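You operate a simulated robot arm through the tools that you are given. There is no shell and no other tool.

The job below is to be done with a simulated robot arm. You get a single attempt, and the scene is never put back.

JOB
Switch the melter on, set the three heat dials as the card says and start it when warm.
Fine: wait till the displays reach the set heat; it is left running.
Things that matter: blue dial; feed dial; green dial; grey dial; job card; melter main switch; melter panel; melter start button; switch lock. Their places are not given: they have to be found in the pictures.

The check looks at the end state, three seconds after you hand in, the way a careful person would. Anything else that was tipped, shoved, dropped, spilled or broken makes it a failure.

ROBOT AND FRAMES
A 7-joint arm with a two-finger parallel gripper, fixed in place. Base frame: the origin is on the floor under the middle of its stand, x ahead of it, y to its left, z up. Readings come in m, rad, newtons and seconds.
It reaches about 1.058 m from its shoulder. Its first joint turns from -2.897 to 2.897 rad. Payload 4.4 kg.
The TCP is the grasp point between the finger pads, 0.023 m short of the fingertips. In the tool frame z runs along the fingers and y along their closing line. Largest opening 0.094 m; finger width 0.038, thickness 0.01; the body of the gripper, 0.054 by 0.096 m, starts 0.039 m behind the TCP.
Orientation is told as [roll, pitch, yaw] about the base's x, y, z axes, in that order, counted from this pose: with the fingers straight down and closing along the base's y, the tool's x points along the base's -x, its y along +y and its z along -z.

CONTROLS
- The arm moves only by the tool drive_tool. Its argument "series" is a list of rows, each an object (a shift or turn left out is 0, a gripper value left out holds the last) with "translation": the shift along the tool's x, y, z in mm, a list of three; "turn": the turn, a rotation vector about the tool's x, y, z in rad, a list of three; "hand": the gripper command, from -1 (shut) to 1 (fully open), values between in proportion. In form: [{"translation": [dx, dy, dz], "turn": [wx, wy, wz], "hand": hand}, ...]. A call has 1 to 20 rows; each row shifts and turns the commanded pose from where the row before left it, along the tool's axes as they then stand. Rows are played at 5 a second. More than 0.05 m and 0.15 rad between two rows, or a gripper value outside its range, and nothing of the call is played. Where a pose cannot be reached the arm comes as near as it can. A force on the tool above 40 N (or 10 N above the force at the start of the call, whichever is more), or a blocked arm, ends the call early, and 0.2 s more pass. The fingers move at their own pace (about 0.108 m/s each) and stop on an object; they squeeze with about 27 N. The grip force told is the motor's: it shows also when the fingers shut on nothing. Time passes only in rows, and 0.2 s behind the last, so rows that do not move let the fingers close. The reply holds the time, the measured pose of the TCP, the force on the tool along the base axes, the opening and the grip force, in the units named above and with some noise, with the torque about the TCP (base axes, N m) and any sound that the robot's microphone picked up, and new pictures: "views" is both (left out), scene, wrist or none.
- Cameras (640 x 400 px; columns grow to the right, rows downward): "scene" is fixed at [0.2183, -0.6499, 1.7525]; the picture's right is [0.96, -0.27, 0.00], its down [-0.16, -0.56, -0.82] and it looks along [0.22, 0.79, -0.58] (base axes); focal length 348 px, centre (320, 200). "wrist" rides on the gripper at [0.086, 0.016, -0.074] in the tool frame; the picture's right is [-0.18, 0.98, 0.00], its down [-0.58, -0.11, -0.81] and it looks along [-0.79, -0.15, 0.59] (tool axes); focal length 243 px, centre (320, 200).
- locate(camera, pixels): for up to 12 pixels [column, row] of the newest picture of that camera ("zoom" is the newest enlarged one), the place [x, y, z] in the base frame of the surface seen there, good to about 0.003 m. It takes no simulated time.
- zoom(camera, box): a new picture of the part [left, top, right, bottom] of that camera's present view, enlarged. It takes no simulated time.
- close_job(): hands the job in; it is judged then, once.

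Unless the task says otherwise, let go and move clear before handing in.

The tools are called after "Emit:" by a JSON object that holds its "name" and its "arguments". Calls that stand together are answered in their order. drive_tool: Moves the arm, as the interface text tells. Its arguments: {"type":"object","properties":{"series":{"type":"array","items":{"type":"object","properties":{"translation":{"type":"array","items":{"type":"number"}},"turn":{"type":"array","items":{"type":"number"}},"hand":{"type":"number"}}}},"views":{"type":"string","enum":["both","scene","wrist","none"]}},"required":["series"]} The other tools are called the same way: locate (camera, pixels) gives the place of the surface under pixels of a picture; zoom (camera, box) takes an enlarged picture of a part of a camera's view; close_job () hands the job in.

At the start:

```text
clock: 0.0
tool_pos: [0.3863, 0.3918, 1.2448]
orientation: [-0.001, -0.001, -0.001]
wrist_force: [-0.2, 0.0, -0.2]
moment: [0.02, -0.01, 0.02]
width: 0.0943
finger_force: 0.0
```

scene: 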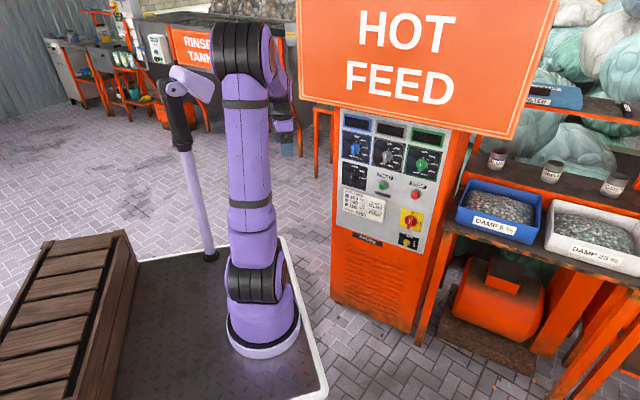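
wrist: 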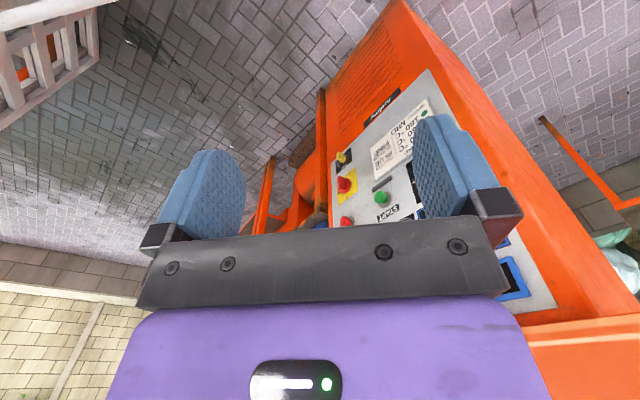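

The scene picture shows the melter panel around pixels (335-440, 105-255), with dials, buttons and a card. I'll zoom in to read it.

Emit:
{"name": "zoom", "arguments": {"camera": "scene", "box": [325, 100, 455, 181]}}

Emit:
{"name": "zoom", "arguments": {"camera": "scene", "box": [325, 170, 455, 251]}}

Emit:
{"name": "zoom", "arguments": {"camera": "wrist", "box": [310, 60, 550, 210]}}

```text
4.92 times, centred on (390, 140) of scene
```

zoom: 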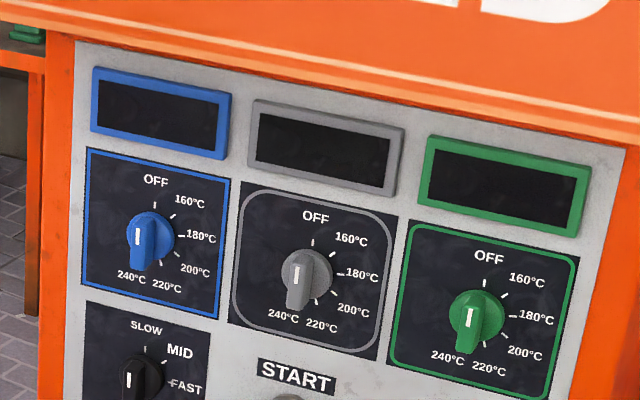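

```text
4.92 times, centred on (390, 210) of scene
```

zoom: 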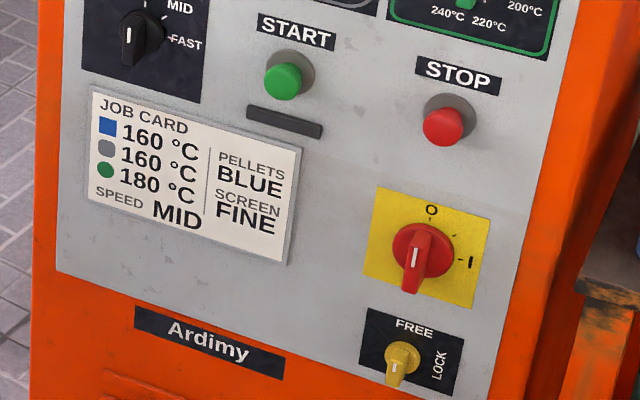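

```text
2.67 times, centred on (430, 135) of wrist
```

zoom: 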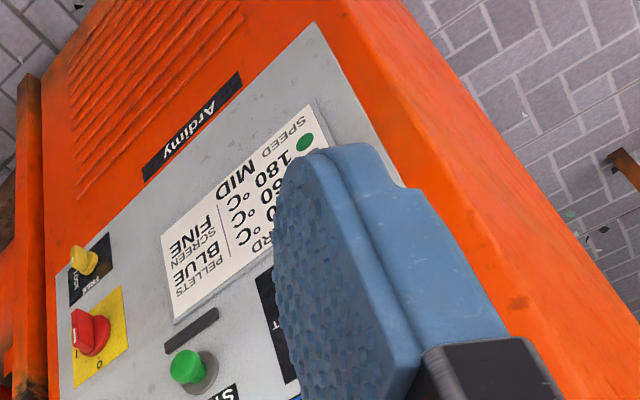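

The card reads blue 160, grey 160, green 180, speed MID; all knobs appear with marks upward. Now I'll measure the panel geometry.

Emit:
{"name": "locate", "arguments": {"camera": "scene", "pixels": [[342, 125], [430, 150], [338, 222], [418, 245], [356, 151], [388, 158], [422, 166], [352, 178], [383, 185], [415, 193], [409, 221], [407, 242]]}}

Emit:
{"name": "zoom", "arguments": {"camera": "scene", "box": [340, 160, 388, 190]}}

Emit:
{"name": "zoom", "arguments": {"camera": "scene", "box": [388, 200, 436, 255]}}

```text
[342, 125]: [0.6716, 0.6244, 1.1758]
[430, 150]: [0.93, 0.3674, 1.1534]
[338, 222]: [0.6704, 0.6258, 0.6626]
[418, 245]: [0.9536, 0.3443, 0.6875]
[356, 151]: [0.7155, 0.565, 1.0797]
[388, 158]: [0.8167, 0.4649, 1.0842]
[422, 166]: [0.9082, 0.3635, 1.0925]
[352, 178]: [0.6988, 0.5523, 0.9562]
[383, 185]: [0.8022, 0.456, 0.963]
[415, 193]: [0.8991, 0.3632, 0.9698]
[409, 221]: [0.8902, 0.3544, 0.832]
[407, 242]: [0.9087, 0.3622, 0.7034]
```

```text
13.33 times, centred on (364, 175) of scene
```

zoom: 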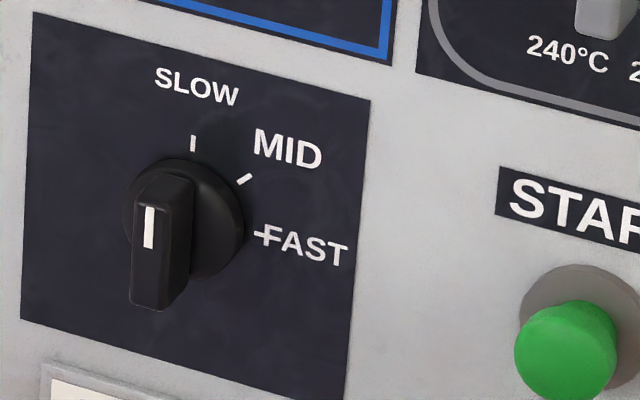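

```text
7.27 times, centred on (412, 228) of scene
```

zoom: 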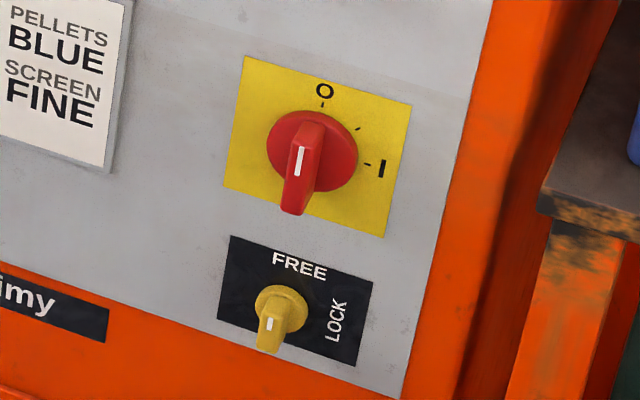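

Lock is at FREE, main switch at O, feed dial at SLOW; the panel is a vertical plane facing the robot at 45°. I'll zoom in on each knob and measure knob and surroundings.

Emit:
{"name": "zoom", "arguments": {"camera": "scene", "box": [340, 132, 376, 162]}}

Emit:
{"name": "locate", "arguments": {"camera": "scene", "pixels": [[300, 100], [512, 139], [558, 2], [442, 227], [455, 225], [462, 130], [448, 175], [470, 185], [432, 250], [330, 130], [265, 75], [285, 250]]}}

```text
13.33 times, centred on (358, 147) of scene
```

zoom: 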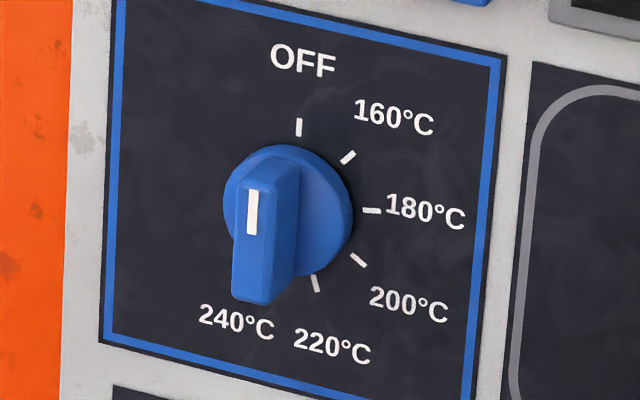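

```text
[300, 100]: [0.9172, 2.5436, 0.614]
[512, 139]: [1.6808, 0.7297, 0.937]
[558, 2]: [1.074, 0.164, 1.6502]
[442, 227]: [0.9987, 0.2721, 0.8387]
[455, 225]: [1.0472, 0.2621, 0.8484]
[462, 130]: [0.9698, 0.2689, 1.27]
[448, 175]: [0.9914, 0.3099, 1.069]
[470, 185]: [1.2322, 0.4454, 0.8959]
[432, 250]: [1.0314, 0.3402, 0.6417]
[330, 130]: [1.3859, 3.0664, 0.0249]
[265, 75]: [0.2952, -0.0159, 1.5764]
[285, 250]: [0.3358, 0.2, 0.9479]
```

The sign's lower edge is at about z 1.27 and sits ~4 cm in front of the panel; the shelf starts ~13 cm right of the main switch. Now I'll measure the blue knob from the last zoom (bar, ring and ticks).

Emit:
{"name": "locate", "arguments": {"camera": "zoom", "pixels": [[252, 212], [240, 290], [266, 292], [245, 185], [275, 185], [289, 260], [320, 180], [298, 127], [348, 157], [373, 211], [358, 260], [314, 284]]}}

```text
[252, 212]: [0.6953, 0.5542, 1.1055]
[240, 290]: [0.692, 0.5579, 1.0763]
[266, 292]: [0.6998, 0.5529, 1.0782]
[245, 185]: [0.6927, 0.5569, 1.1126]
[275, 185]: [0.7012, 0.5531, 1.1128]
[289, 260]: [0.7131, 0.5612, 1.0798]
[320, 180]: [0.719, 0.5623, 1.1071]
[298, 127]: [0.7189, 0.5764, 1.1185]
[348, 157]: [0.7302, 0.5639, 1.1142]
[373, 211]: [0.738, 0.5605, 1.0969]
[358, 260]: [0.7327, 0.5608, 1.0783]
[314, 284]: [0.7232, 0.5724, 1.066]
```

Blue knob: centre near u≈0.10, z≈1.094, bar sticks out ~33 mm, ~11 mm wide, mark at OFF, ticks ~40° apart. Next I'll measure the grey and green knobs.

Emit:
{"name": "zoom", "arguments": {"camera": "scene", "box": [370, 138, 406, 168]}}

Emit:
{"name": "locate", "arguments": {"camera": "zoom", "pixels": [[320, 200], [320, 100]]}}

```text
13.33 times, centred on (388, 153) of scene
```

zoom: 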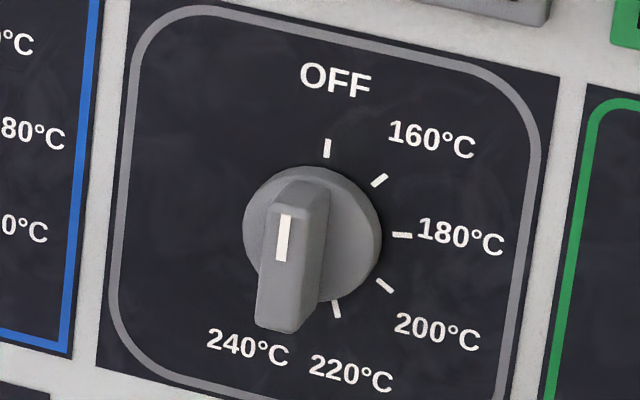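

```text
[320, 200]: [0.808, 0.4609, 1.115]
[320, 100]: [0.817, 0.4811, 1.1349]
```

Emit:
{"name": "locate", "arguments": {"camera": "zoom", "pixels": [[284, 237], [265, 320], [292, 322], [275, 205], [300, 210], [316, 280], [350, 200], [328, 148], [379, 180], [402, 235], [385, 285], [336, 309]]}}

Emit:
{"name": "zoom", "arguments": {"camera": "scene", "box": [404, 146, 440, 176]}}

```text
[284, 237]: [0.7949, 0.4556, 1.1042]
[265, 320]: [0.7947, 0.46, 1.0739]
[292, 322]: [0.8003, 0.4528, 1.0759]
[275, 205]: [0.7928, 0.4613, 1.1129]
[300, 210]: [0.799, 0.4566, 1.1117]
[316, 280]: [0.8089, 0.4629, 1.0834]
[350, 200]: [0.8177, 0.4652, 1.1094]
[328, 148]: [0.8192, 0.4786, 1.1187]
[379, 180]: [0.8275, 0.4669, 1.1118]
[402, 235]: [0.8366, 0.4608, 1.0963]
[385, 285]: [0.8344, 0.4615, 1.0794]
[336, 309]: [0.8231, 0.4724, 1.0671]
```

```text
13.33 times, centred on (422, 161) of scene
```

zoom: 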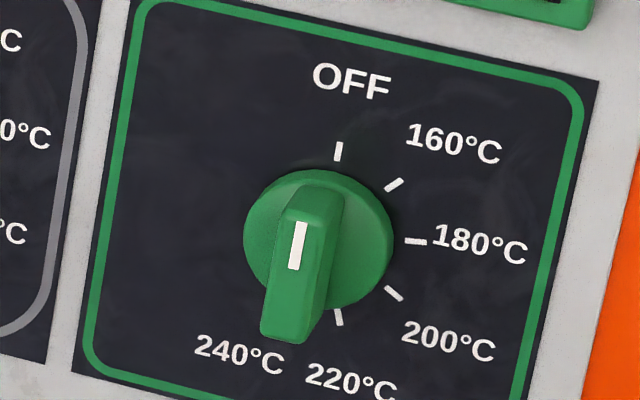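

Emit:
{"name": "locate", "arguments": {"camera": "zoom", "pixels": [[298, 245], [270, 328], [300, 332], [288, 215], [320, 220], [332, 280], [365, 205], [338, 151], [394, 185], [416, 241], [394, 293], [339, 317]]}}

Emit:
{"name": "zoom", "arguments": {"camera": "scene", "box": [390, 205, 430, 255]}}

```text
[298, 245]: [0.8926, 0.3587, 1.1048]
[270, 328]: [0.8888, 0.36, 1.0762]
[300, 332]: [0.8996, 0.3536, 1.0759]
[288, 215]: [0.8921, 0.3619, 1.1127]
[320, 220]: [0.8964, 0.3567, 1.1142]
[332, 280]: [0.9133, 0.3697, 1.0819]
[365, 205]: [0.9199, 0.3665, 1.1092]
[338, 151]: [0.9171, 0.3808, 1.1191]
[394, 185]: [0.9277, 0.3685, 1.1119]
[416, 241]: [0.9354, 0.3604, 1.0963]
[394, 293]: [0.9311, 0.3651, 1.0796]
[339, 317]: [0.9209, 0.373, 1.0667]
```

```text
8.00 times, centred on (410, 230) of scene
```

zoom: 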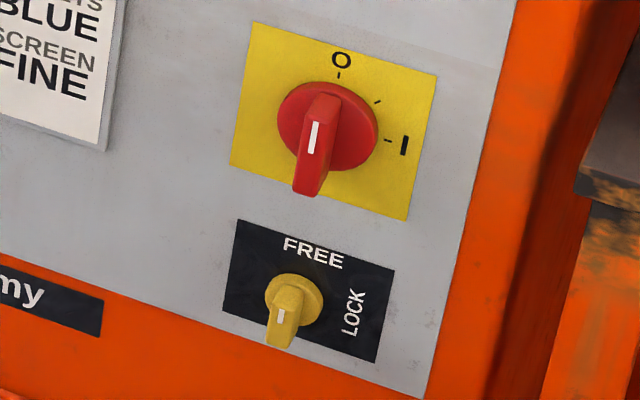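

Emit:
{"name": "locate", "arguments": {"camera": "zoom", "pixels": [[313, 137], [300, 188], [316, 192], [313, 103], [330, 106], [324, 165], [350, 105], [340, 76], [378, 101], [388, 140], [280, 315], [278, 343]]}}

Emit:
{"name": "zoom", "arguments": {"camera": "scene", "box": [368, 168, 428, 206]}}

```text
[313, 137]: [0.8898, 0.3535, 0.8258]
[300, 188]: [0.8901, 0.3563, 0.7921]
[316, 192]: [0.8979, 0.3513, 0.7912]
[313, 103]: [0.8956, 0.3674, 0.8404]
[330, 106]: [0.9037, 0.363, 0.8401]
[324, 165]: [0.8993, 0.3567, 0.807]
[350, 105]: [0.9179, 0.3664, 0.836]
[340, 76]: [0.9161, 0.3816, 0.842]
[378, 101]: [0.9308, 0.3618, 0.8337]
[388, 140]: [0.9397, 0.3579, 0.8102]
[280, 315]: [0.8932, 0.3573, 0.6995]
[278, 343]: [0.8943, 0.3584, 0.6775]
```

```text
10.53 times, centred on (398, 187) of scene
```

zoom: 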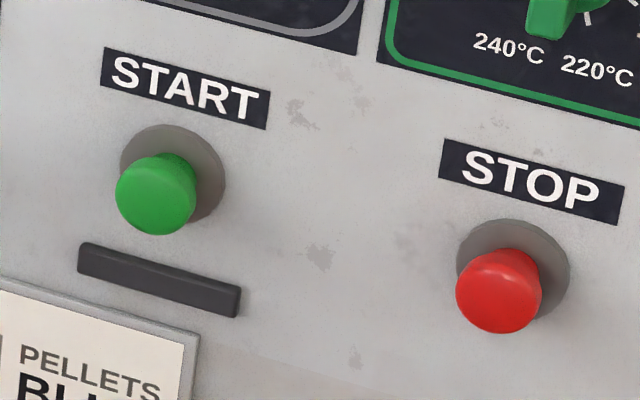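

Emit:
{"name": "locate", "arguments": {"camera": "zoom", "pixels": [[155, 195], [130, 200], [180, 195], [155, 220], [210, 165], [172, 130], [160, 280], [85, 250], [235, 305], [497, 295], [160, 165], [300, 250]]}}

```text
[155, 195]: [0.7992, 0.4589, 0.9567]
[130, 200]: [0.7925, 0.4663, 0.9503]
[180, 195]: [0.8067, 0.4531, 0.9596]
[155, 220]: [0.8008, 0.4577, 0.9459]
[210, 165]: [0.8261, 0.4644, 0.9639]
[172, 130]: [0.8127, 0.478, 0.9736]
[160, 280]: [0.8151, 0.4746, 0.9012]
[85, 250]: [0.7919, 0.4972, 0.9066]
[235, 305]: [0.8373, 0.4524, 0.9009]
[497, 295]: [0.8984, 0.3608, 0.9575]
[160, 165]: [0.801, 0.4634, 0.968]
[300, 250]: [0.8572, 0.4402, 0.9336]
```

All positions are now measured (n = distance toward panel, u = along panel): main switch u≈0.379 z≈0.812, dials u≈0.10/0.24/0.38 z≈1.093, start u≈0.24 z≈0.956. I'll move to a free spot in front of the panel and yaw the tool 45°.

Emit:
{"name": "drive_tool", "arguments": {"series": [{"translation": [-35, -15, 28]}, {"translation": [-35, -15, 28]}, {"translation": [-35, -15, 28]}, {"translation": [-35, -15, 28]}, {"translation": [-35, -14, 28]}, {"translation": [-35, -14, 28]}, {"translation": [-33, -14, 27]}, {"turn": [0, 0, -0.131]}, {"turn": [0, 0, -0.131]}, {"turn": [0, 0, -0.131]}, {"turn": [0, 0, -0.131]}, {"turn": [0, 0, -0.131]}, {"turn": [0, 0, -0.1304]}]}}

```text
clock: 2.8
tool_pos: [0.6299, 0.2903, 1.0502]
orientation: [0.0, -0.001, 0.789]
wrist_force: [0.0, -0.2, 0.0]
moment: [0.01, 0.0, -0.02]
width: 0.0939
finger_force: 0.0
```

scene: 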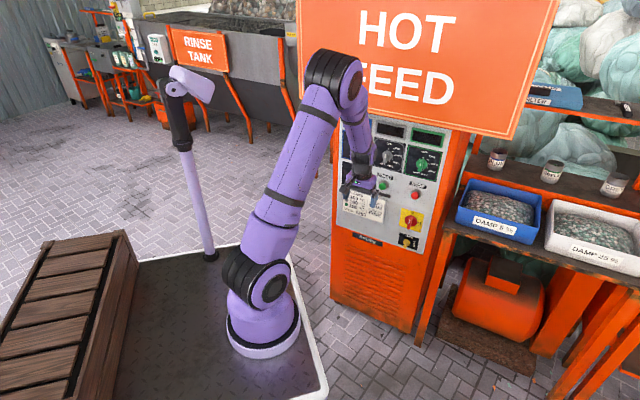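
wrist: 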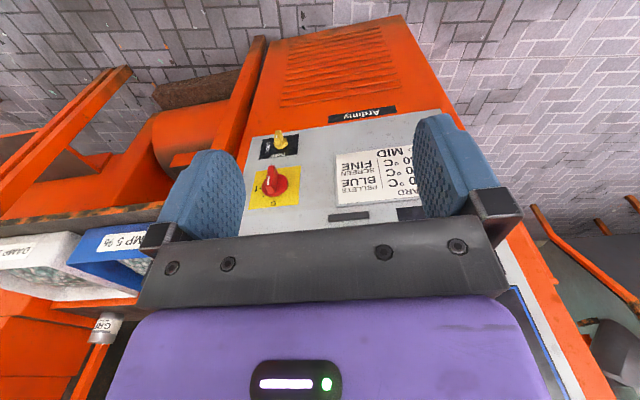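

Tool is yawed 45° with the panel in view; readings agree. Now I'll pitch the tool so the fingers point horizontally at the panel.

Emit:
{"name": "drive_tool", "arguments": {"series": [{"turn": [0, -0.1428, 0]}, {"turn": [0, -0.1428, 0]}, {"turn": [0, -0.1428, 0]}, {"turn": [0, -0.1428, 0]}, {"turn": [0, -0.1428, 0]}, {"turn": [0, -0.1428, 0]}, {"turn": [0, -0.1428, 0]}, {"turn": [0, -0.1428, 0]}, {"turn": [0, -0.1428, 0]}, {"turn": [0, -0.1428, 0]}, {"turn": [0, -0.1428, 0]}, {}]}}

```text
clock: 5.4
tool_pos: [0.6289, 0.2894, 1.0505]
orientation: [-2.884, -1.568, -2.614]
wrist_force: [-0.7, -0.3, -0.4]
moment: [0.03, 0.0, 0.02]
width: 0.0939
finger_force: 0.1
```

scene: 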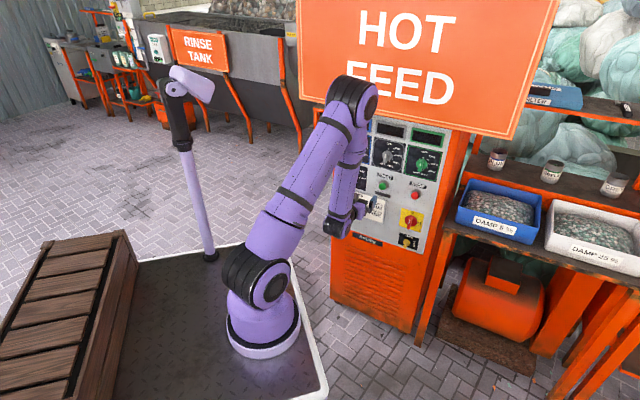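
wrist: 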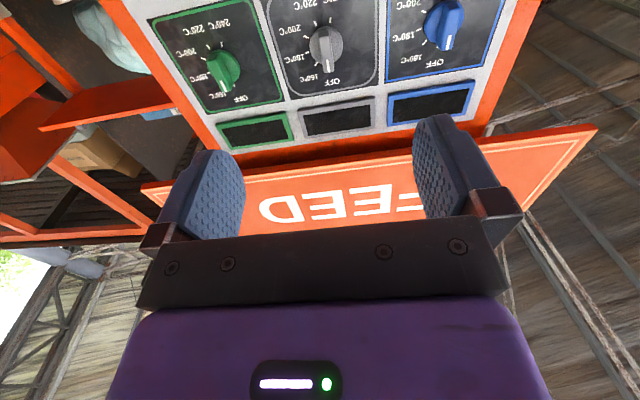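

Fingers now point at the panel (roll+yaw ≈ 0.785, pitch ≈ -1.57); dials are visible at the top of the wrist view. Next I'll move down and across to be in front of the main switch.

Emit:
{"name": "drive_tool", "arguments": {"series": [{"translation": [34.07, -19.86, 0]}, {"translation": [34.07, -19.86, 0]}, {"translation": [34.07, -19.86, 0]}, {"translation": [34.07, -19.86, 0]}, {"translation": [34.07, -19.86, 0]}, {"translation": [34.07, -19.86, 0]}, {"translation": [34.07, -19.86, 0]}, {"translation": [0, 0, 35]}, {"translation": [0, 0, 35]}, {"translation": [0, 0, 35]}, {"translation": [0, 0, 35]}, {}]}}

```text
clock: 8.0
tool_pos: [0.8266, 0.2867, 0.8104]
orientation: [0.185, -1.572, 0.601]
wrist_force: [-0.3, -0.2, 0.5]
moment: [0.03, 0.0, -0.03]
width: 0.094
finger_force: 0.2
```

scene: 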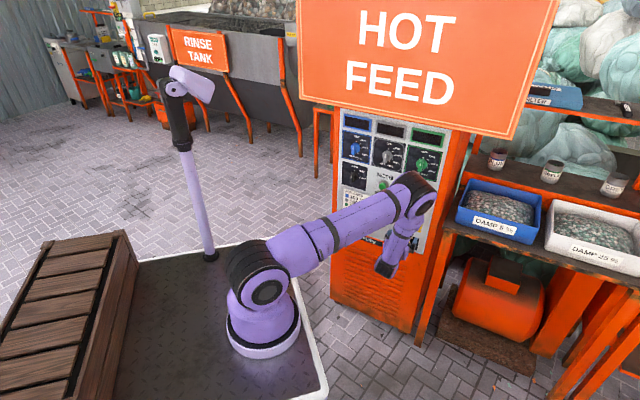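
wrist: 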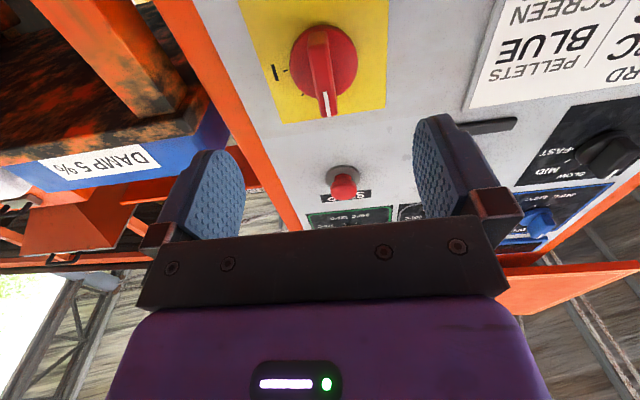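

TCP is 13 cm in front of the panel, at u 0.382, z 0.810. I'll measure the red switch from the wrist camera (pixels around (325, 60)).

Emit:
{"name": "zoom", "arguments": {"camera": "wrist", "box": [240, 0, 400, 120]}}

Emit:
{"name": "locate", "arguments": {"camera": "wrist", "pixels": [[327, 103], [320, 116], [334, 115], [309, 40], [327, 38], [340, 60], [318, 75], [298, 75], [350, 75], [325, 95]]}}

```text
3.33 times, centred on (320, 60) of wrist
```

zoom: 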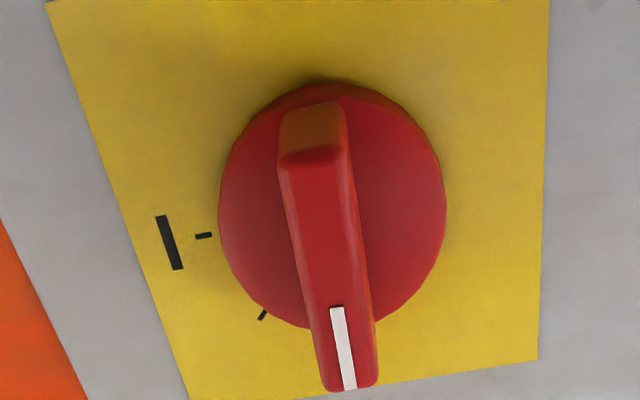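

```text
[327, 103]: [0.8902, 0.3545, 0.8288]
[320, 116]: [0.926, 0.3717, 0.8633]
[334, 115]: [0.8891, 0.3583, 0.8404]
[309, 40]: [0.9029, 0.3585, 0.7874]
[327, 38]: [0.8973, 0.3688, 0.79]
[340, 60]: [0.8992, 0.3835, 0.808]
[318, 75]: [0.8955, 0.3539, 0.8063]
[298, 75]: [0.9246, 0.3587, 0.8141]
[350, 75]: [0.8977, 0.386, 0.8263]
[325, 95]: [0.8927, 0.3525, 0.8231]
```

The red bar is centred at u≈0.379, z≈0.811, front at n≈0.880, ring at n≈0.907. I'll narrow the gripper and advance so the tips straddle the bar.

Emit:
{"name": "drive_tool", "arguments": {"series": [{"translation": [0, 2.8, 0], "hand": 0.0}, {"translation": [0, 0, 30]}, {"translation": [0, 0, 30]}, {"translation": [0, 0, 15]}, {"translation": [0, 0, 14.8]}, {}]}}

```text
clock: 9.4
tool_pos: [0.8912, 0.3547, 0.8108]
orientation: [0.281, -1.572, 0.504]
wrist_force: [-0.4, -1.0, 0.2]
moment: [-0.04, -0.01, 0.05]
width: 0.0469
finger_force: 0.2
```

scene: 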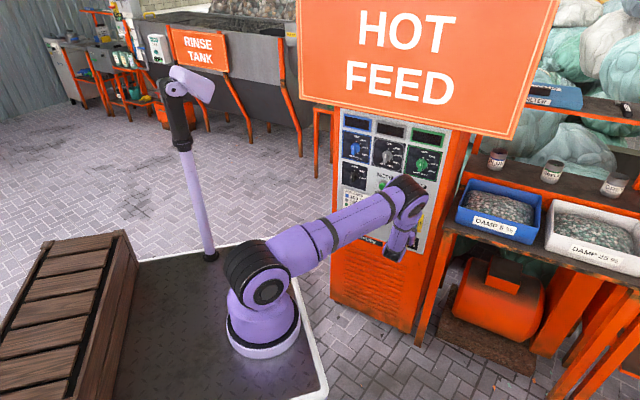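
wrist: 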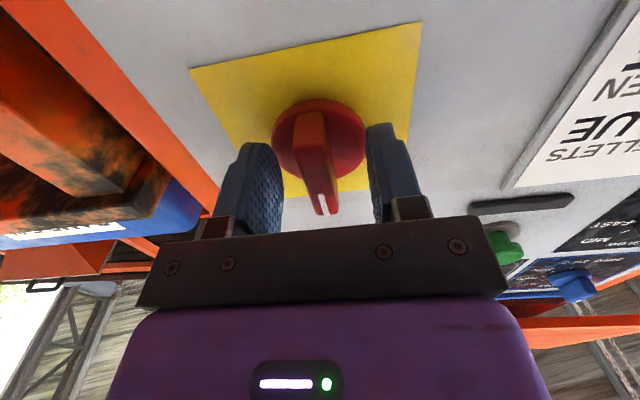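

The bar sits between the pads (wrist view around (318,180)), no notable contact force. I'll close on it.

Emit:
{"name": "drive_tool", "arguments": {"series": [{"hand": -1}, {}, {}, {}]}}

```text
clock: 10.4
tool_pos: [0.892, 0.3543, 0.8107]
orientation: [-0.25, -1.57, 1.035]
wrist_force: [10.8, -3.1, 0.6]
moment: [-0.43, 0.52, 0.05]
width: 0.0139
finger_force: 45.2
```

scene: 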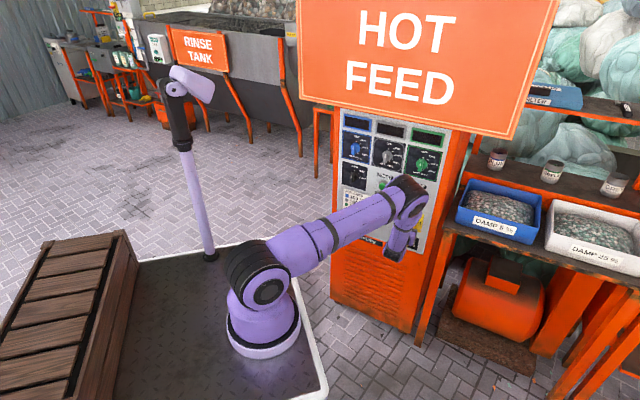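
wrist: 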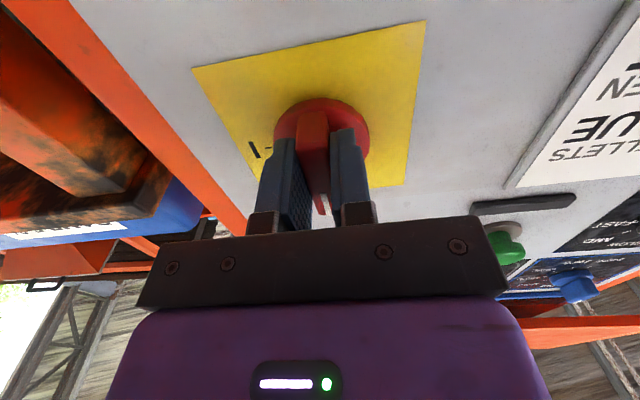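

Grip holds the 14 mm bar; the tool feels ~10 N along +u, so I'll shift 1.5 mm to relieve it, then turn clockwise 90° to I.

Emit:
{"name": "drive_tool", "arguments": {"series": [{"translation": [0, -1.5, 0]}, {"turn": [0, 0, 0.13]}, {"turn": [0, 0, 0.13]}, {"turn": [0, 0, 0.13]}, {"turn": [0, 0, 0.13]}, {"turn": [0, 0, 0.13]}, {"turn": [0, 0, 0.13]}, {}]}}

```text
clock: 12.2
tool_pos: [0.8899, 0.3564, 0.8118]
orientation: [1.572, -0.791, -0.787]
wrist_force: [21.4, 30.0, 12.9]
moment: [-0.5, 0.42, 0.09]
width: 0.0137
finger_force: 44.9
```

scene: 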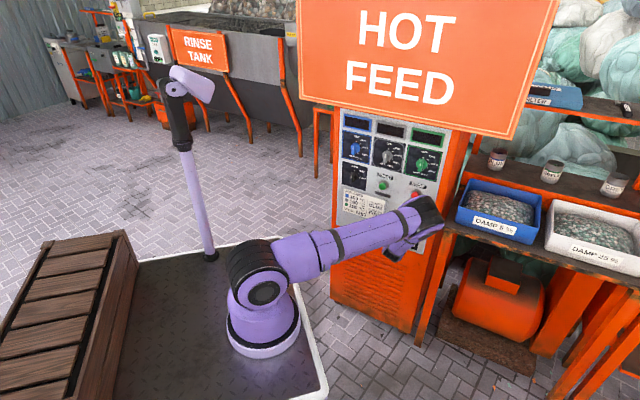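
wrist: 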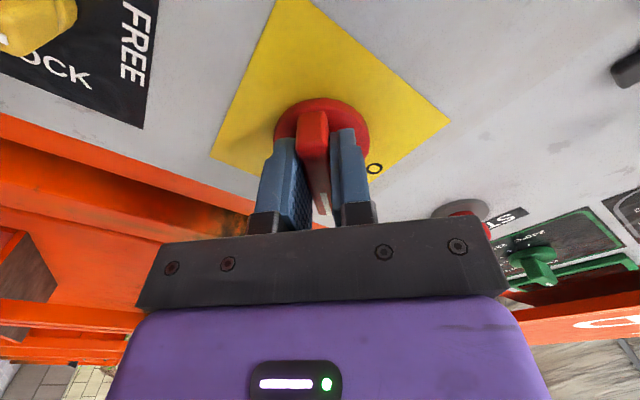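

The switch has turned 45° with the gripper, but the tool feels ~36 N pulling toward the panel. I'll open slightly to relieve the stress before continuing.

Emit:
{"name": "drive_tool", "arguments": {"series": [{"hand": -0.3}, {}, {}]}}

```text
clock: 13.0
tool_pos: [0.8894, 0.3547, 0.8114]
orientation: [1.568, -0.791, -0.785]
wrist_force: [-0.9, -0.2, -0.4]
moment: [0.02, -0.01, -0.01]
width: 0.033
finger_force: 0.1
```

scene: 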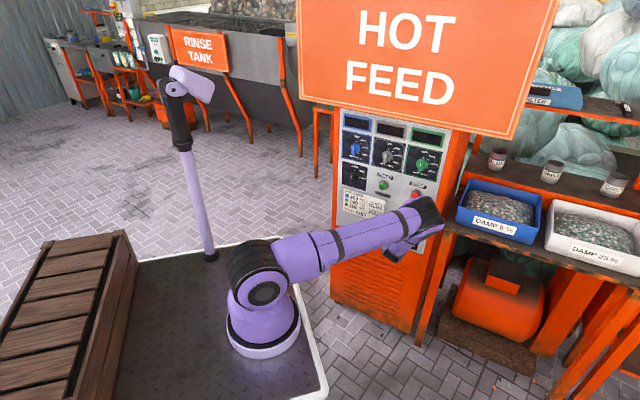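
wrist: 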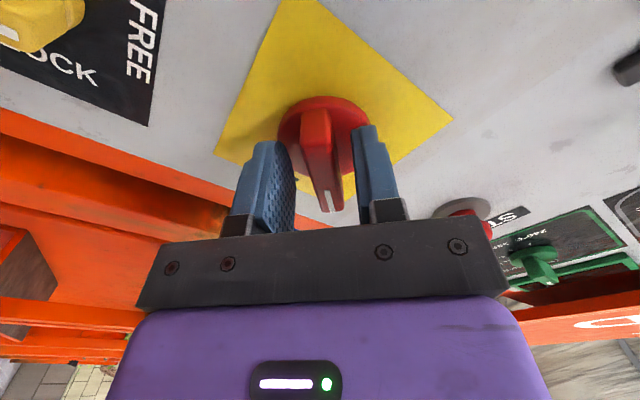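

Force is gone after loosening and the switch stays at the mid position. I'll move 1 mm inward, regrip and turn on in smaller portions.

Emit:
{"name": "drive_tool", "arguments": {"series": [{"translation": [0, 0, 1]}, {"hand": -1}, {}, {}, {"turn": [0, 0, 0.1]}, {"turn": [0, 0, 0.1]}, {}], "views": "wrist"}}

```text
clock: 14.6
tool_pos: [0.8893, 0.3578, 0.8131]
orientation: [1.572, -0.591, -0.784]
wrist_force: [-15.2, 9.4, 21.0]
moment: [0.17, -0.31, -0.87]
width: 0.0138
finger_force: 45.1
```

wrist: 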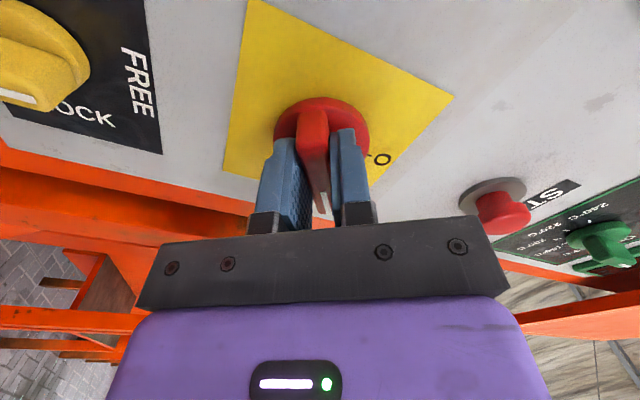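

The closing-line force is now ~27 N, meaning the knob axis lies ~1.5 mm along tool +y. I'll correct that and continue turning to 90°.

Emit:
{"name": "drive_tool", "arguments": {"series": [{"translation": [0, 1.4, 0]}, {"turn": [0, 0, 0.1]}, {"turn": [0, 0, 0.1]}, {"turn": [0, 0, 0.1]}, {"turn": [0, 0, 0.1]}, {}], "views": "wrist"}}

```text
clock: 16.0
tool_pos: [0.8875, 0.3567, 0.8142]
orientation: [1.573, -0.191, -0.785]
wrist_force: [-13.4, 22.0, 25.0]
moment: [-0.14, -0.03, -0.03]
width: 0.014
finger_force: 45.2
```

wrist: 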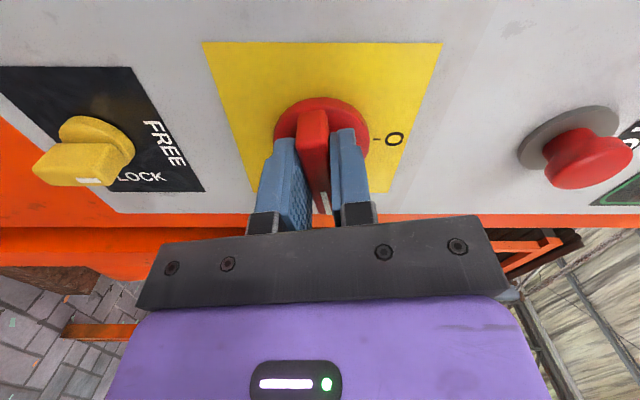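

At 79° the force is ~29 N along tool +y and ~20 N along tool +x; I'll shift to relieve it and finish the turn.

Emit:
{"name": "drive_tool", "arguments": {"series": [{"translation": [0.8, 1.4, 0]}, {"turn": [0, 0, 0.1]}, {"turn": [0, 0, 0.09]}, {}], "views": "wrist"}}

```text
clock: 17.0
tool_pos: [0.8884, 0.3571, 0.8161]
orientation: [1.572, -0.002, -0.785]
wrist_force: [5.5, 31.5, 24.4]
moment: [-0.15, 0.06, -0.64]
width: 0.0138
finger_force: 45.3
```

wrist: 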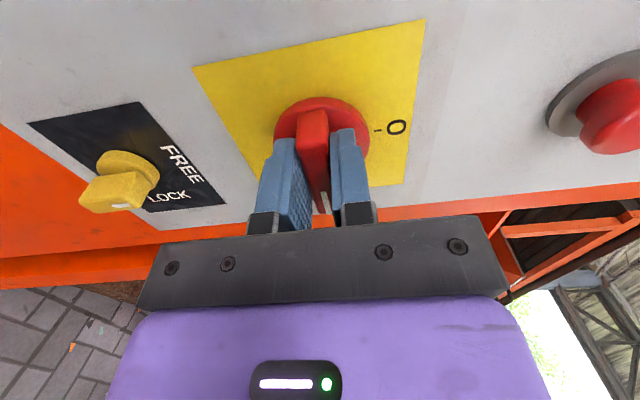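

The tool has turned the full 90°. I'll open the fingers and back away to look at the switch and the displays.

Emit:
{"name": "drive_tool", "arguments": {"series": [{"hand": 0.0}, {}, {}, {"translation": [0, 0, -30]}, {"translation": [0, 0, -40]}, {}]}}

```text
clock: 18.4
tool_pos: [0.8406, 0.3106, 0.8149]
orientation: [1.571, 0.0, -0.786]
wrist_force: [0.5, 0.0, 0.4]
moment: [-0.03, 0.0, -0.02]
width: 0.0471
finger_force: 0.0
```

scene: 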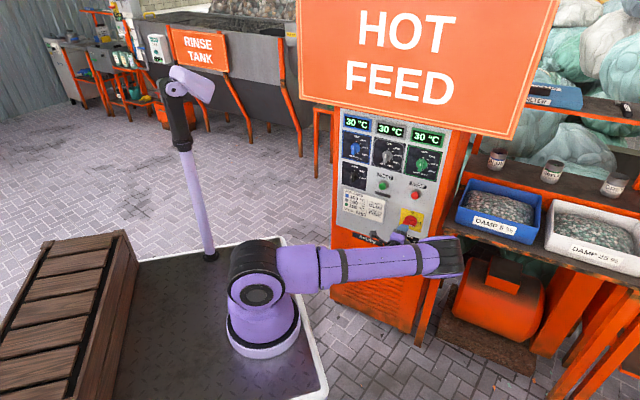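
wrist: 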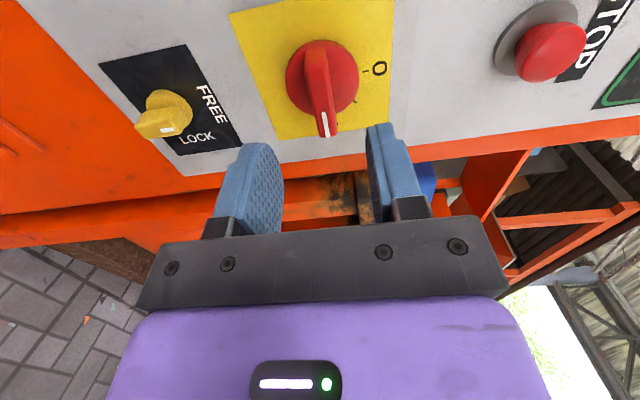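

Displays lit at 30 °C each and the switch points to I. I'll back off, rotate the tool back to vertical, and then rise to the green dial.

Emit:
{"name": "drive_tool", "arguments": {"series": [{"translation": [0, 0, -35], "hand": 0.0}, {"translation": [0, 0, -35]}, {"turn": [0, 0, -0.131]}, {"turn": [0, 0, -0.131]}, {"turn": [0, 0, -0.131]}, {"turn": [0, 0, -0.131]}, {"turn": [0, 0, -0.131]}, {"turn": [0, 0, -0.131]}, {"turn": [0, 0, -0.131]}, {"turn": [0, 0, -0.131]}, {"turn": [0, 0, -0.131]}, {"turn": [0, 0, -0.131]}, {"turn": [0, 0, -0.131]}, {"turn": [0, 0, -0.13]}, {}]}}

```text
clock: 21.6
tool_pos: [0.7895, 0.2584, 0.813]
orientation: [-1.398, -1.568, 2.186]
wrist_force: [0.3, -0.1, 0.5]
moment: [0.01, 0.06, 0.0]
width: 0.0468
finger_force: 0.0
```

scene: 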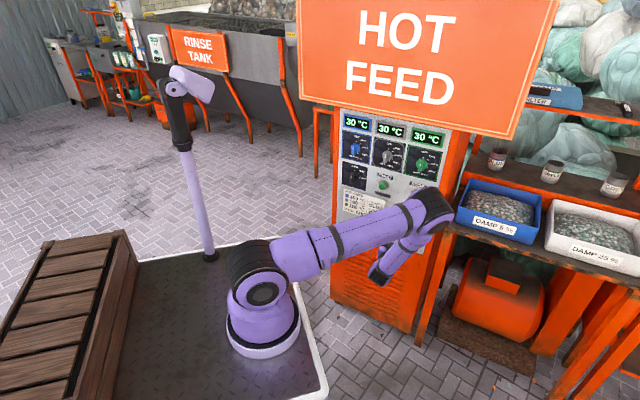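
wrist: 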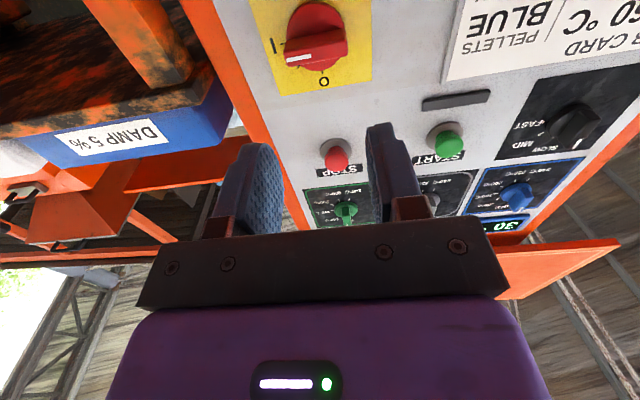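

The switch mark points at I. The arm's wrist bulge at (435,205) looks near the blue bin, so I'll check its position before rising.

Emit:
{"name": "locate", "arguments": {"camera": "scene", "pixels": [[432, 205], [447, 205], [415, 190], [400, 245], [380, 272], [458, 215], [470, 200], [300, 240], [480, 165]]}}

Emit:
{"name": "zoom", "arguments": {"camera": "scene", "box": [340, 160, 500, 290]}}

```text
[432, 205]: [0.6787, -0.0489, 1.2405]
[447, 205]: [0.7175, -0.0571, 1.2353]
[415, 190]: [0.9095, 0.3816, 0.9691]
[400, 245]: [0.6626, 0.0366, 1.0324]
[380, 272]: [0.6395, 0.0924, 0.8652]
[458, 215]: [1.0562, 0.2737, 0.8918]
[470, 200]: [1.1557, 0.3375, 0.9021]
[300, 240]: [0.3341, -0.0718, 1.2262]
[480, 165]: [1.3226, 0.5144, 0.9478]
```

```text
3.08 times, centred on (420, 225) of scene
```

zoom: 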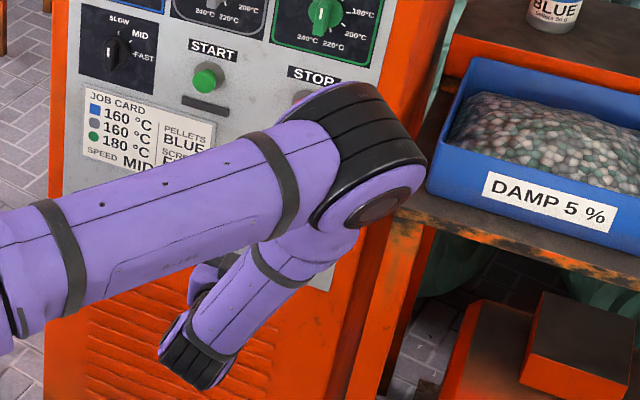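

The elbow is well clear of the bins. I'll rise to the green dial height.

Emit:
{"name": "drive_tool", "arguments": {"series": [{"translation": [-35, -0.5, 0]}, {"translation": [-35, -0.5, 0]}, {"translation": [-35, -0.5, 0]}, {"translation": [-35, -0.5, 0]}, {"translation": [-35, -0.5, 0]}, {"translation": [-35, -0.5, 0]}, {"translation": [-35, -0.5, 0]}, {"translation": [-35, -0.5, 0]}, {"translation": [0, 0, 25]}, {"translation": [0, 0, 25]}, {}]}}

```text
clock: 24.0
tool_pos: [0.8268, 0.29, 1.0929]
orientation: [-1.243, -1.57, 2.031]
wrist_force: [0.4, 0.3, 0.0]
moment: [0.03, 0.02, -0.04]
width: 0.0472
finger_force: 0.0
```

scene: 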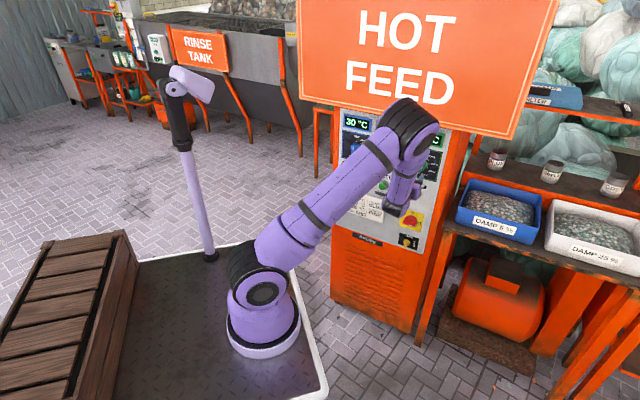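
wrist: 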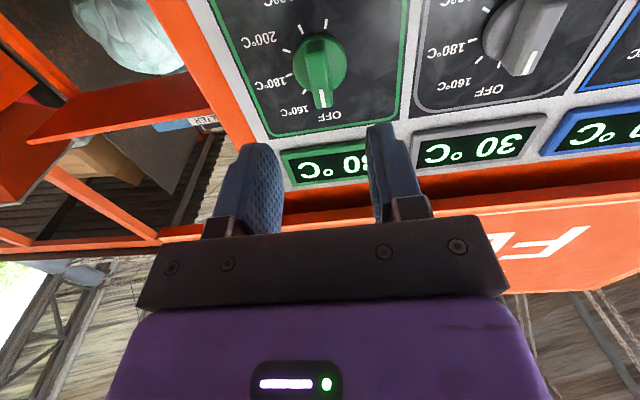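

I'm in front of the green dial (wrist pixel (320,80)); the image lets me measure its centre and the tick angles.

Emit:
{"name": "zoom", "arguments": {"camera": "wrist", "box": [240, 0, 400, 130]}}

Emit:
{"name": "locate", "arguments": {"camera": "wrist", "pixels": [[321, 98], [314, 104], [329, 103], [312, 43], [328, 41], [320, 70], [297, 65], [344, 65], [316, 108], [309, 111], [288, 96], [281, 74]]}}

```text
3.08 times, centred on (320, 65) of wrist
```

zoom: 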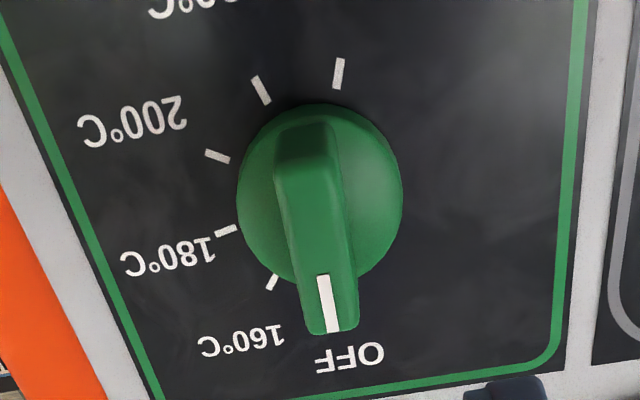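

```text
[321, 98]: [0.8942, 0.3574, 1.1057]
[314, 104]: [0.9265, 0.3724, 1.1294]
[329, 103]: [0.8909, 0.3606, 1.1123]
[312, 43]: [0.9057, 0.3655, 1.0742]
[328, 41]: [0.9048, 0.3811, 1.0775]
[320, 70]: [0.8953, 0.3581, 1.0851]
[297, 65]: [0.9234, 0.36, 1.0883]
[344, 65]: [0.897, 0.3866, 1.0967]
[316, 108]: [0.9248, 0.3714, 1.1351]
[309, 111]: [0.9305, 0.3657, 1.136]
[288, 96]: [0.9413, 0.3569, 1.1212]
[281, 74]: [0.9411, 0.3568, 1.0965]
```

Emit:
{"name": "locate", "arguments": {"camera": "zoom", "pixels": [[272, 283], [227, 230], [217, 156], [261, 90], [339, 73], [245, 190], [398, 190], [330, 110], [320, 250], [330, 318], [300, 150], [322, 125]]}}

```text
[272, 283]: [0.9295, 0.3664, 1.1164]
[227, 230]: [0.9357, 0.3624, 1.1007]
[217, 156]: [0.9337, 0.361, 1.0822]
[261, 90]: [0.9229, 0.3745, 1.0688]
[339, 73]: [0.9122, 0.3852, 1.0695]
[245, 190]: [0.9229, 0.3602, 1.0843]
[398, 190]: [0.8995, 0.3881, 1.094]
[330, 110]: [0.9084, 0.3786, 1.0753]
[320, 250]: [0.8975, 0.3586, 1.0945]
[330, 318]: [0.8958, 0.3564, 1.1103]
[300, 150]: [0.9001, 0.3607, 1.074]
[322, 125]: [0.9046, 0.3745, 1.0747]
```

Ticks are 40° apart (0, 40, 80…), green knob centred at u≈0.380, z≈1.093. I'll advance and grip.

Emit:
{"name": "drive_tool", "arguments": {"series": [{"translation": [0, -0.4, 30], "hand": 0.0}, {"translation": [0, 0, 30]}, {"translation": [0, 0, 15]}, {"translation": [0, 0, 15]}, {}, {"hand": -1}, {}, {}, {}]}}

```text
clock: 26.0
tool_pos: [0.892, 0.355, 1.0927]
orientation: [-1.175, -1.57, 1.961]
wrist_force: [-12.4, 10.8, -1.9]
moment: [0.36, -0.28, -0.16]
width: 0.014
finger_force: 45.4
```

scene: 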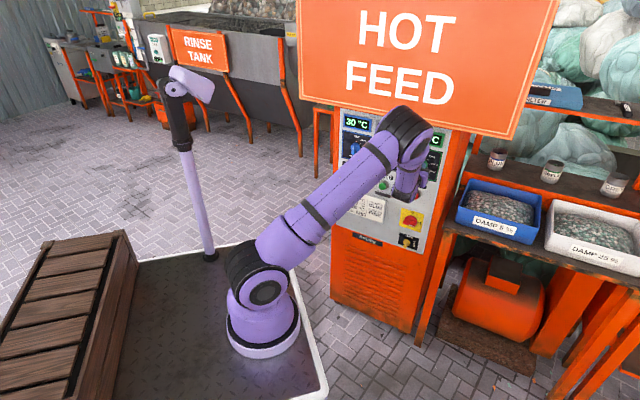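
wrist: 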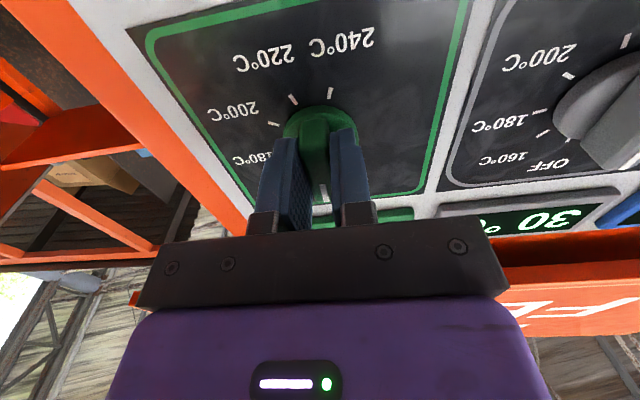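

Gripped with ~16 N along -u; I'll shift 0.8 mm and turn by 40° first, checking the force.

Emit:
{"name": "drive_tool", "arguments": {"series": [{"translation": [0, 0.8, 0]}, {"turn": [0, 0, 0.116]}, {"turn": [0, 0, 0.116]}, {"turn": [0, 0, 0.116]}, {"turn": [0, 0, 0.116]}, {"turn": [0, 0, 0.117]}, {"turn": [0, 0, 0.117]}, {}], "views": "wrist"}}

```text
clock: 27.8
tool_pos: [0.8908, 0.3552, 1.0932]
orientation: [1.57, -0.873, -0.784]
wrist_force: [6.5, 21.2, 1.7]
moment: [-0.05, 0.05, 0.01]
width: 0.0139
finger_force: 45.2
```

wrist: 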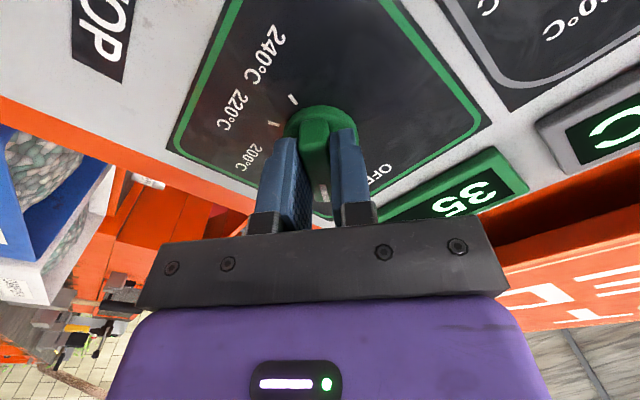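

The green display already climbs (35); force moderate. I'll turn another 40° to 180.

Emit:
{"name": "drive_tool", "arguments": {"series": [{"translation": [0, 0.4, 0.5]}, {"turn": [0, 0, 0.116]}, {"turn": [0, 0, 0.116]}, {"turn": [0, 0, 0.116]}, {"turn": [0, 0, 0.116]}, {"turn": [0, 0, 0.117]}, {"turn": [0, 0, 0.117]}, {}], "views": "wrist"}}

```text
clock: 29.6
tool_pos: [0.8901, 0.3566, 1.0952]
orientation: [1.574, -0.177, -0.786]
wrist_force: [11.4, 16.9, 30.1]
moment: [-0.3, 0.27, 1.25]
width: 0.0139
finger_force: 45.4
```

wrist: 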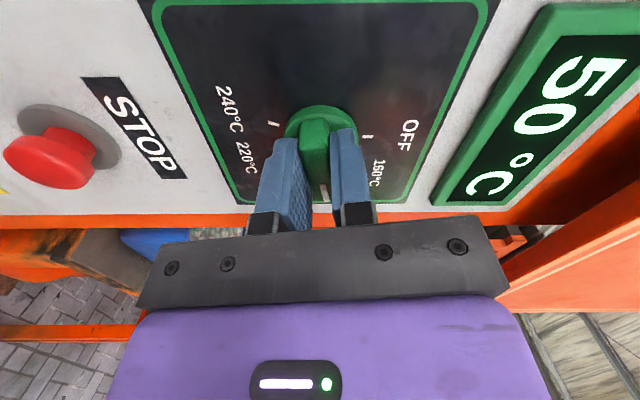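

Tool is at 80°, display at 50 °C and rising. I'll open and back off to inspect the pointer.

Emit:
{"name": "drive_tool", "arguments": {"series": [{"hand": 0.0}, {}, {}, {"translation": [0, 0, -35]}, {"translation": [0, 0, -45]}, {}]}}

Emit:
{"name": "zoom", "arguments": {"camera": "wrist", "box": [220, 0, 420, 130]}}

```text
clock: 31.0
tool_pos: [0.8361, 0.2959, 1.0884]
orientation: [1.57, -0.176, -0.787]
wrist_force: [0.5, 0.1, 0.5]
moment: [-0.01, 0.02, 0.04]
width: 0.0469
finger_force: 0.0
```

scene: 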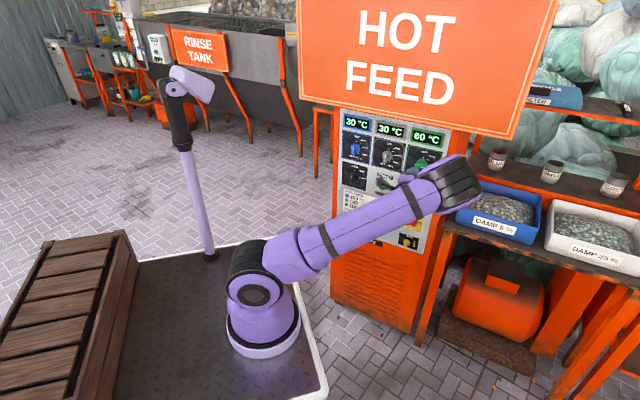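
wrist: 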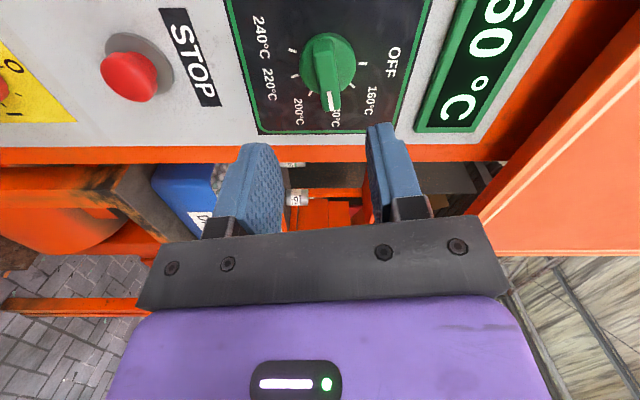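

```text
3.08 times, centred on (320, 65) of wrist
```

zoom: 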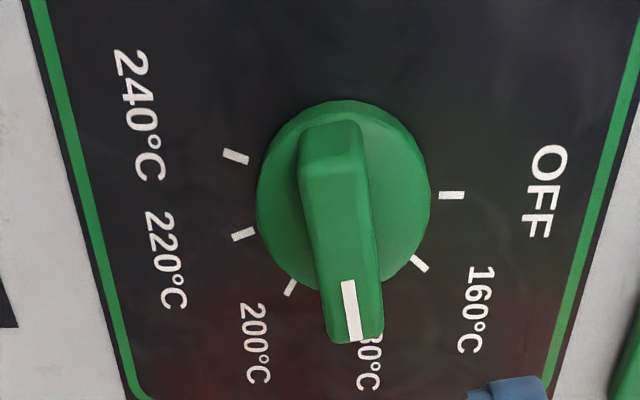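

The green pointer sits at 180 °C and its display is at 60 and climbing. Next I'll rotate back and shift left to the grey dial.

Emit:
{"name": "drive_tool", "arguments": {"series": [{"turn": [0, 0, -0.1164]}, {"turn": [0, 0, -0.1164]}, {"turn": [0, 0, -0.1164]}, {"turn": [0, 0, -0.1164]}, {"turn": [0, 0, -0.1164]}, {"turn": [0, 0, -0.1164]}, {"turn": [0, 0, -0.1163]}, {"turn": [0, 0, -0.1163]}, {"turn": [0, 0, -0.1163]}, {"turn": [0, 0, -0.1163]}, {"turn": [0, 0, -0.1163]}, {"turn": [0, 0, -0.1163]}, {"translation": [0, 35, 0]}, {"translation": [0, 35, 0]}, {"translation": [0, 35, 0]}, {"translation": [0, 34, 0]}, {}, {}]}}

Emit:
{"name": "zoom", "arguments": {"camera": "wrist", "box": [240, 0, 400, 130]}}

```text
clock: 34.8
tool_pos: [0.733, 0.3993, 1.0948]
orientation: [-1.201, -1.57, 1.986]
wrist_force: [-0.9, 0.2, 0.4]
moment: [-0.02, 0.01, -0.02]
width: 0.0468
finger_force: 0.0
```

scene: 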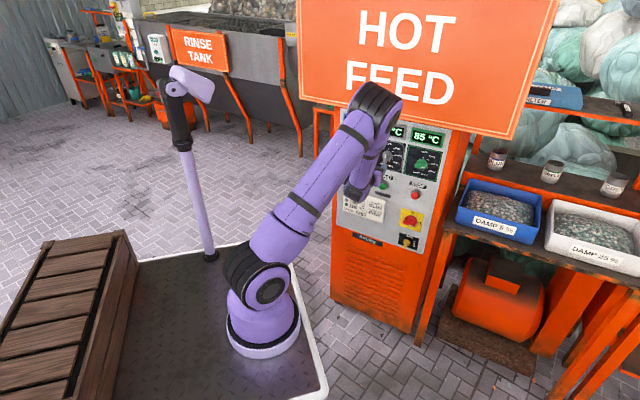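
wrist: 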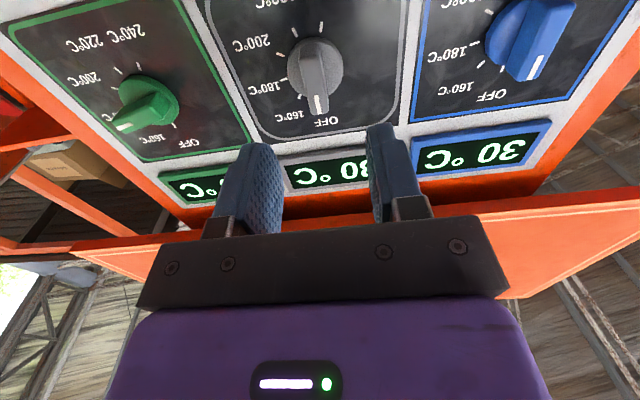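

```text
3.08 times, centred on (320, 65) of wrist
```

zoom: 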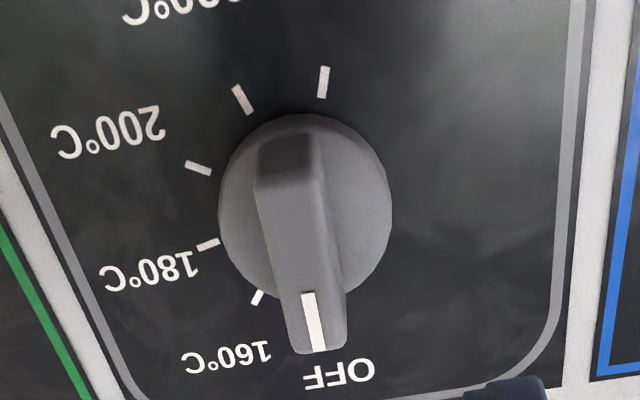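

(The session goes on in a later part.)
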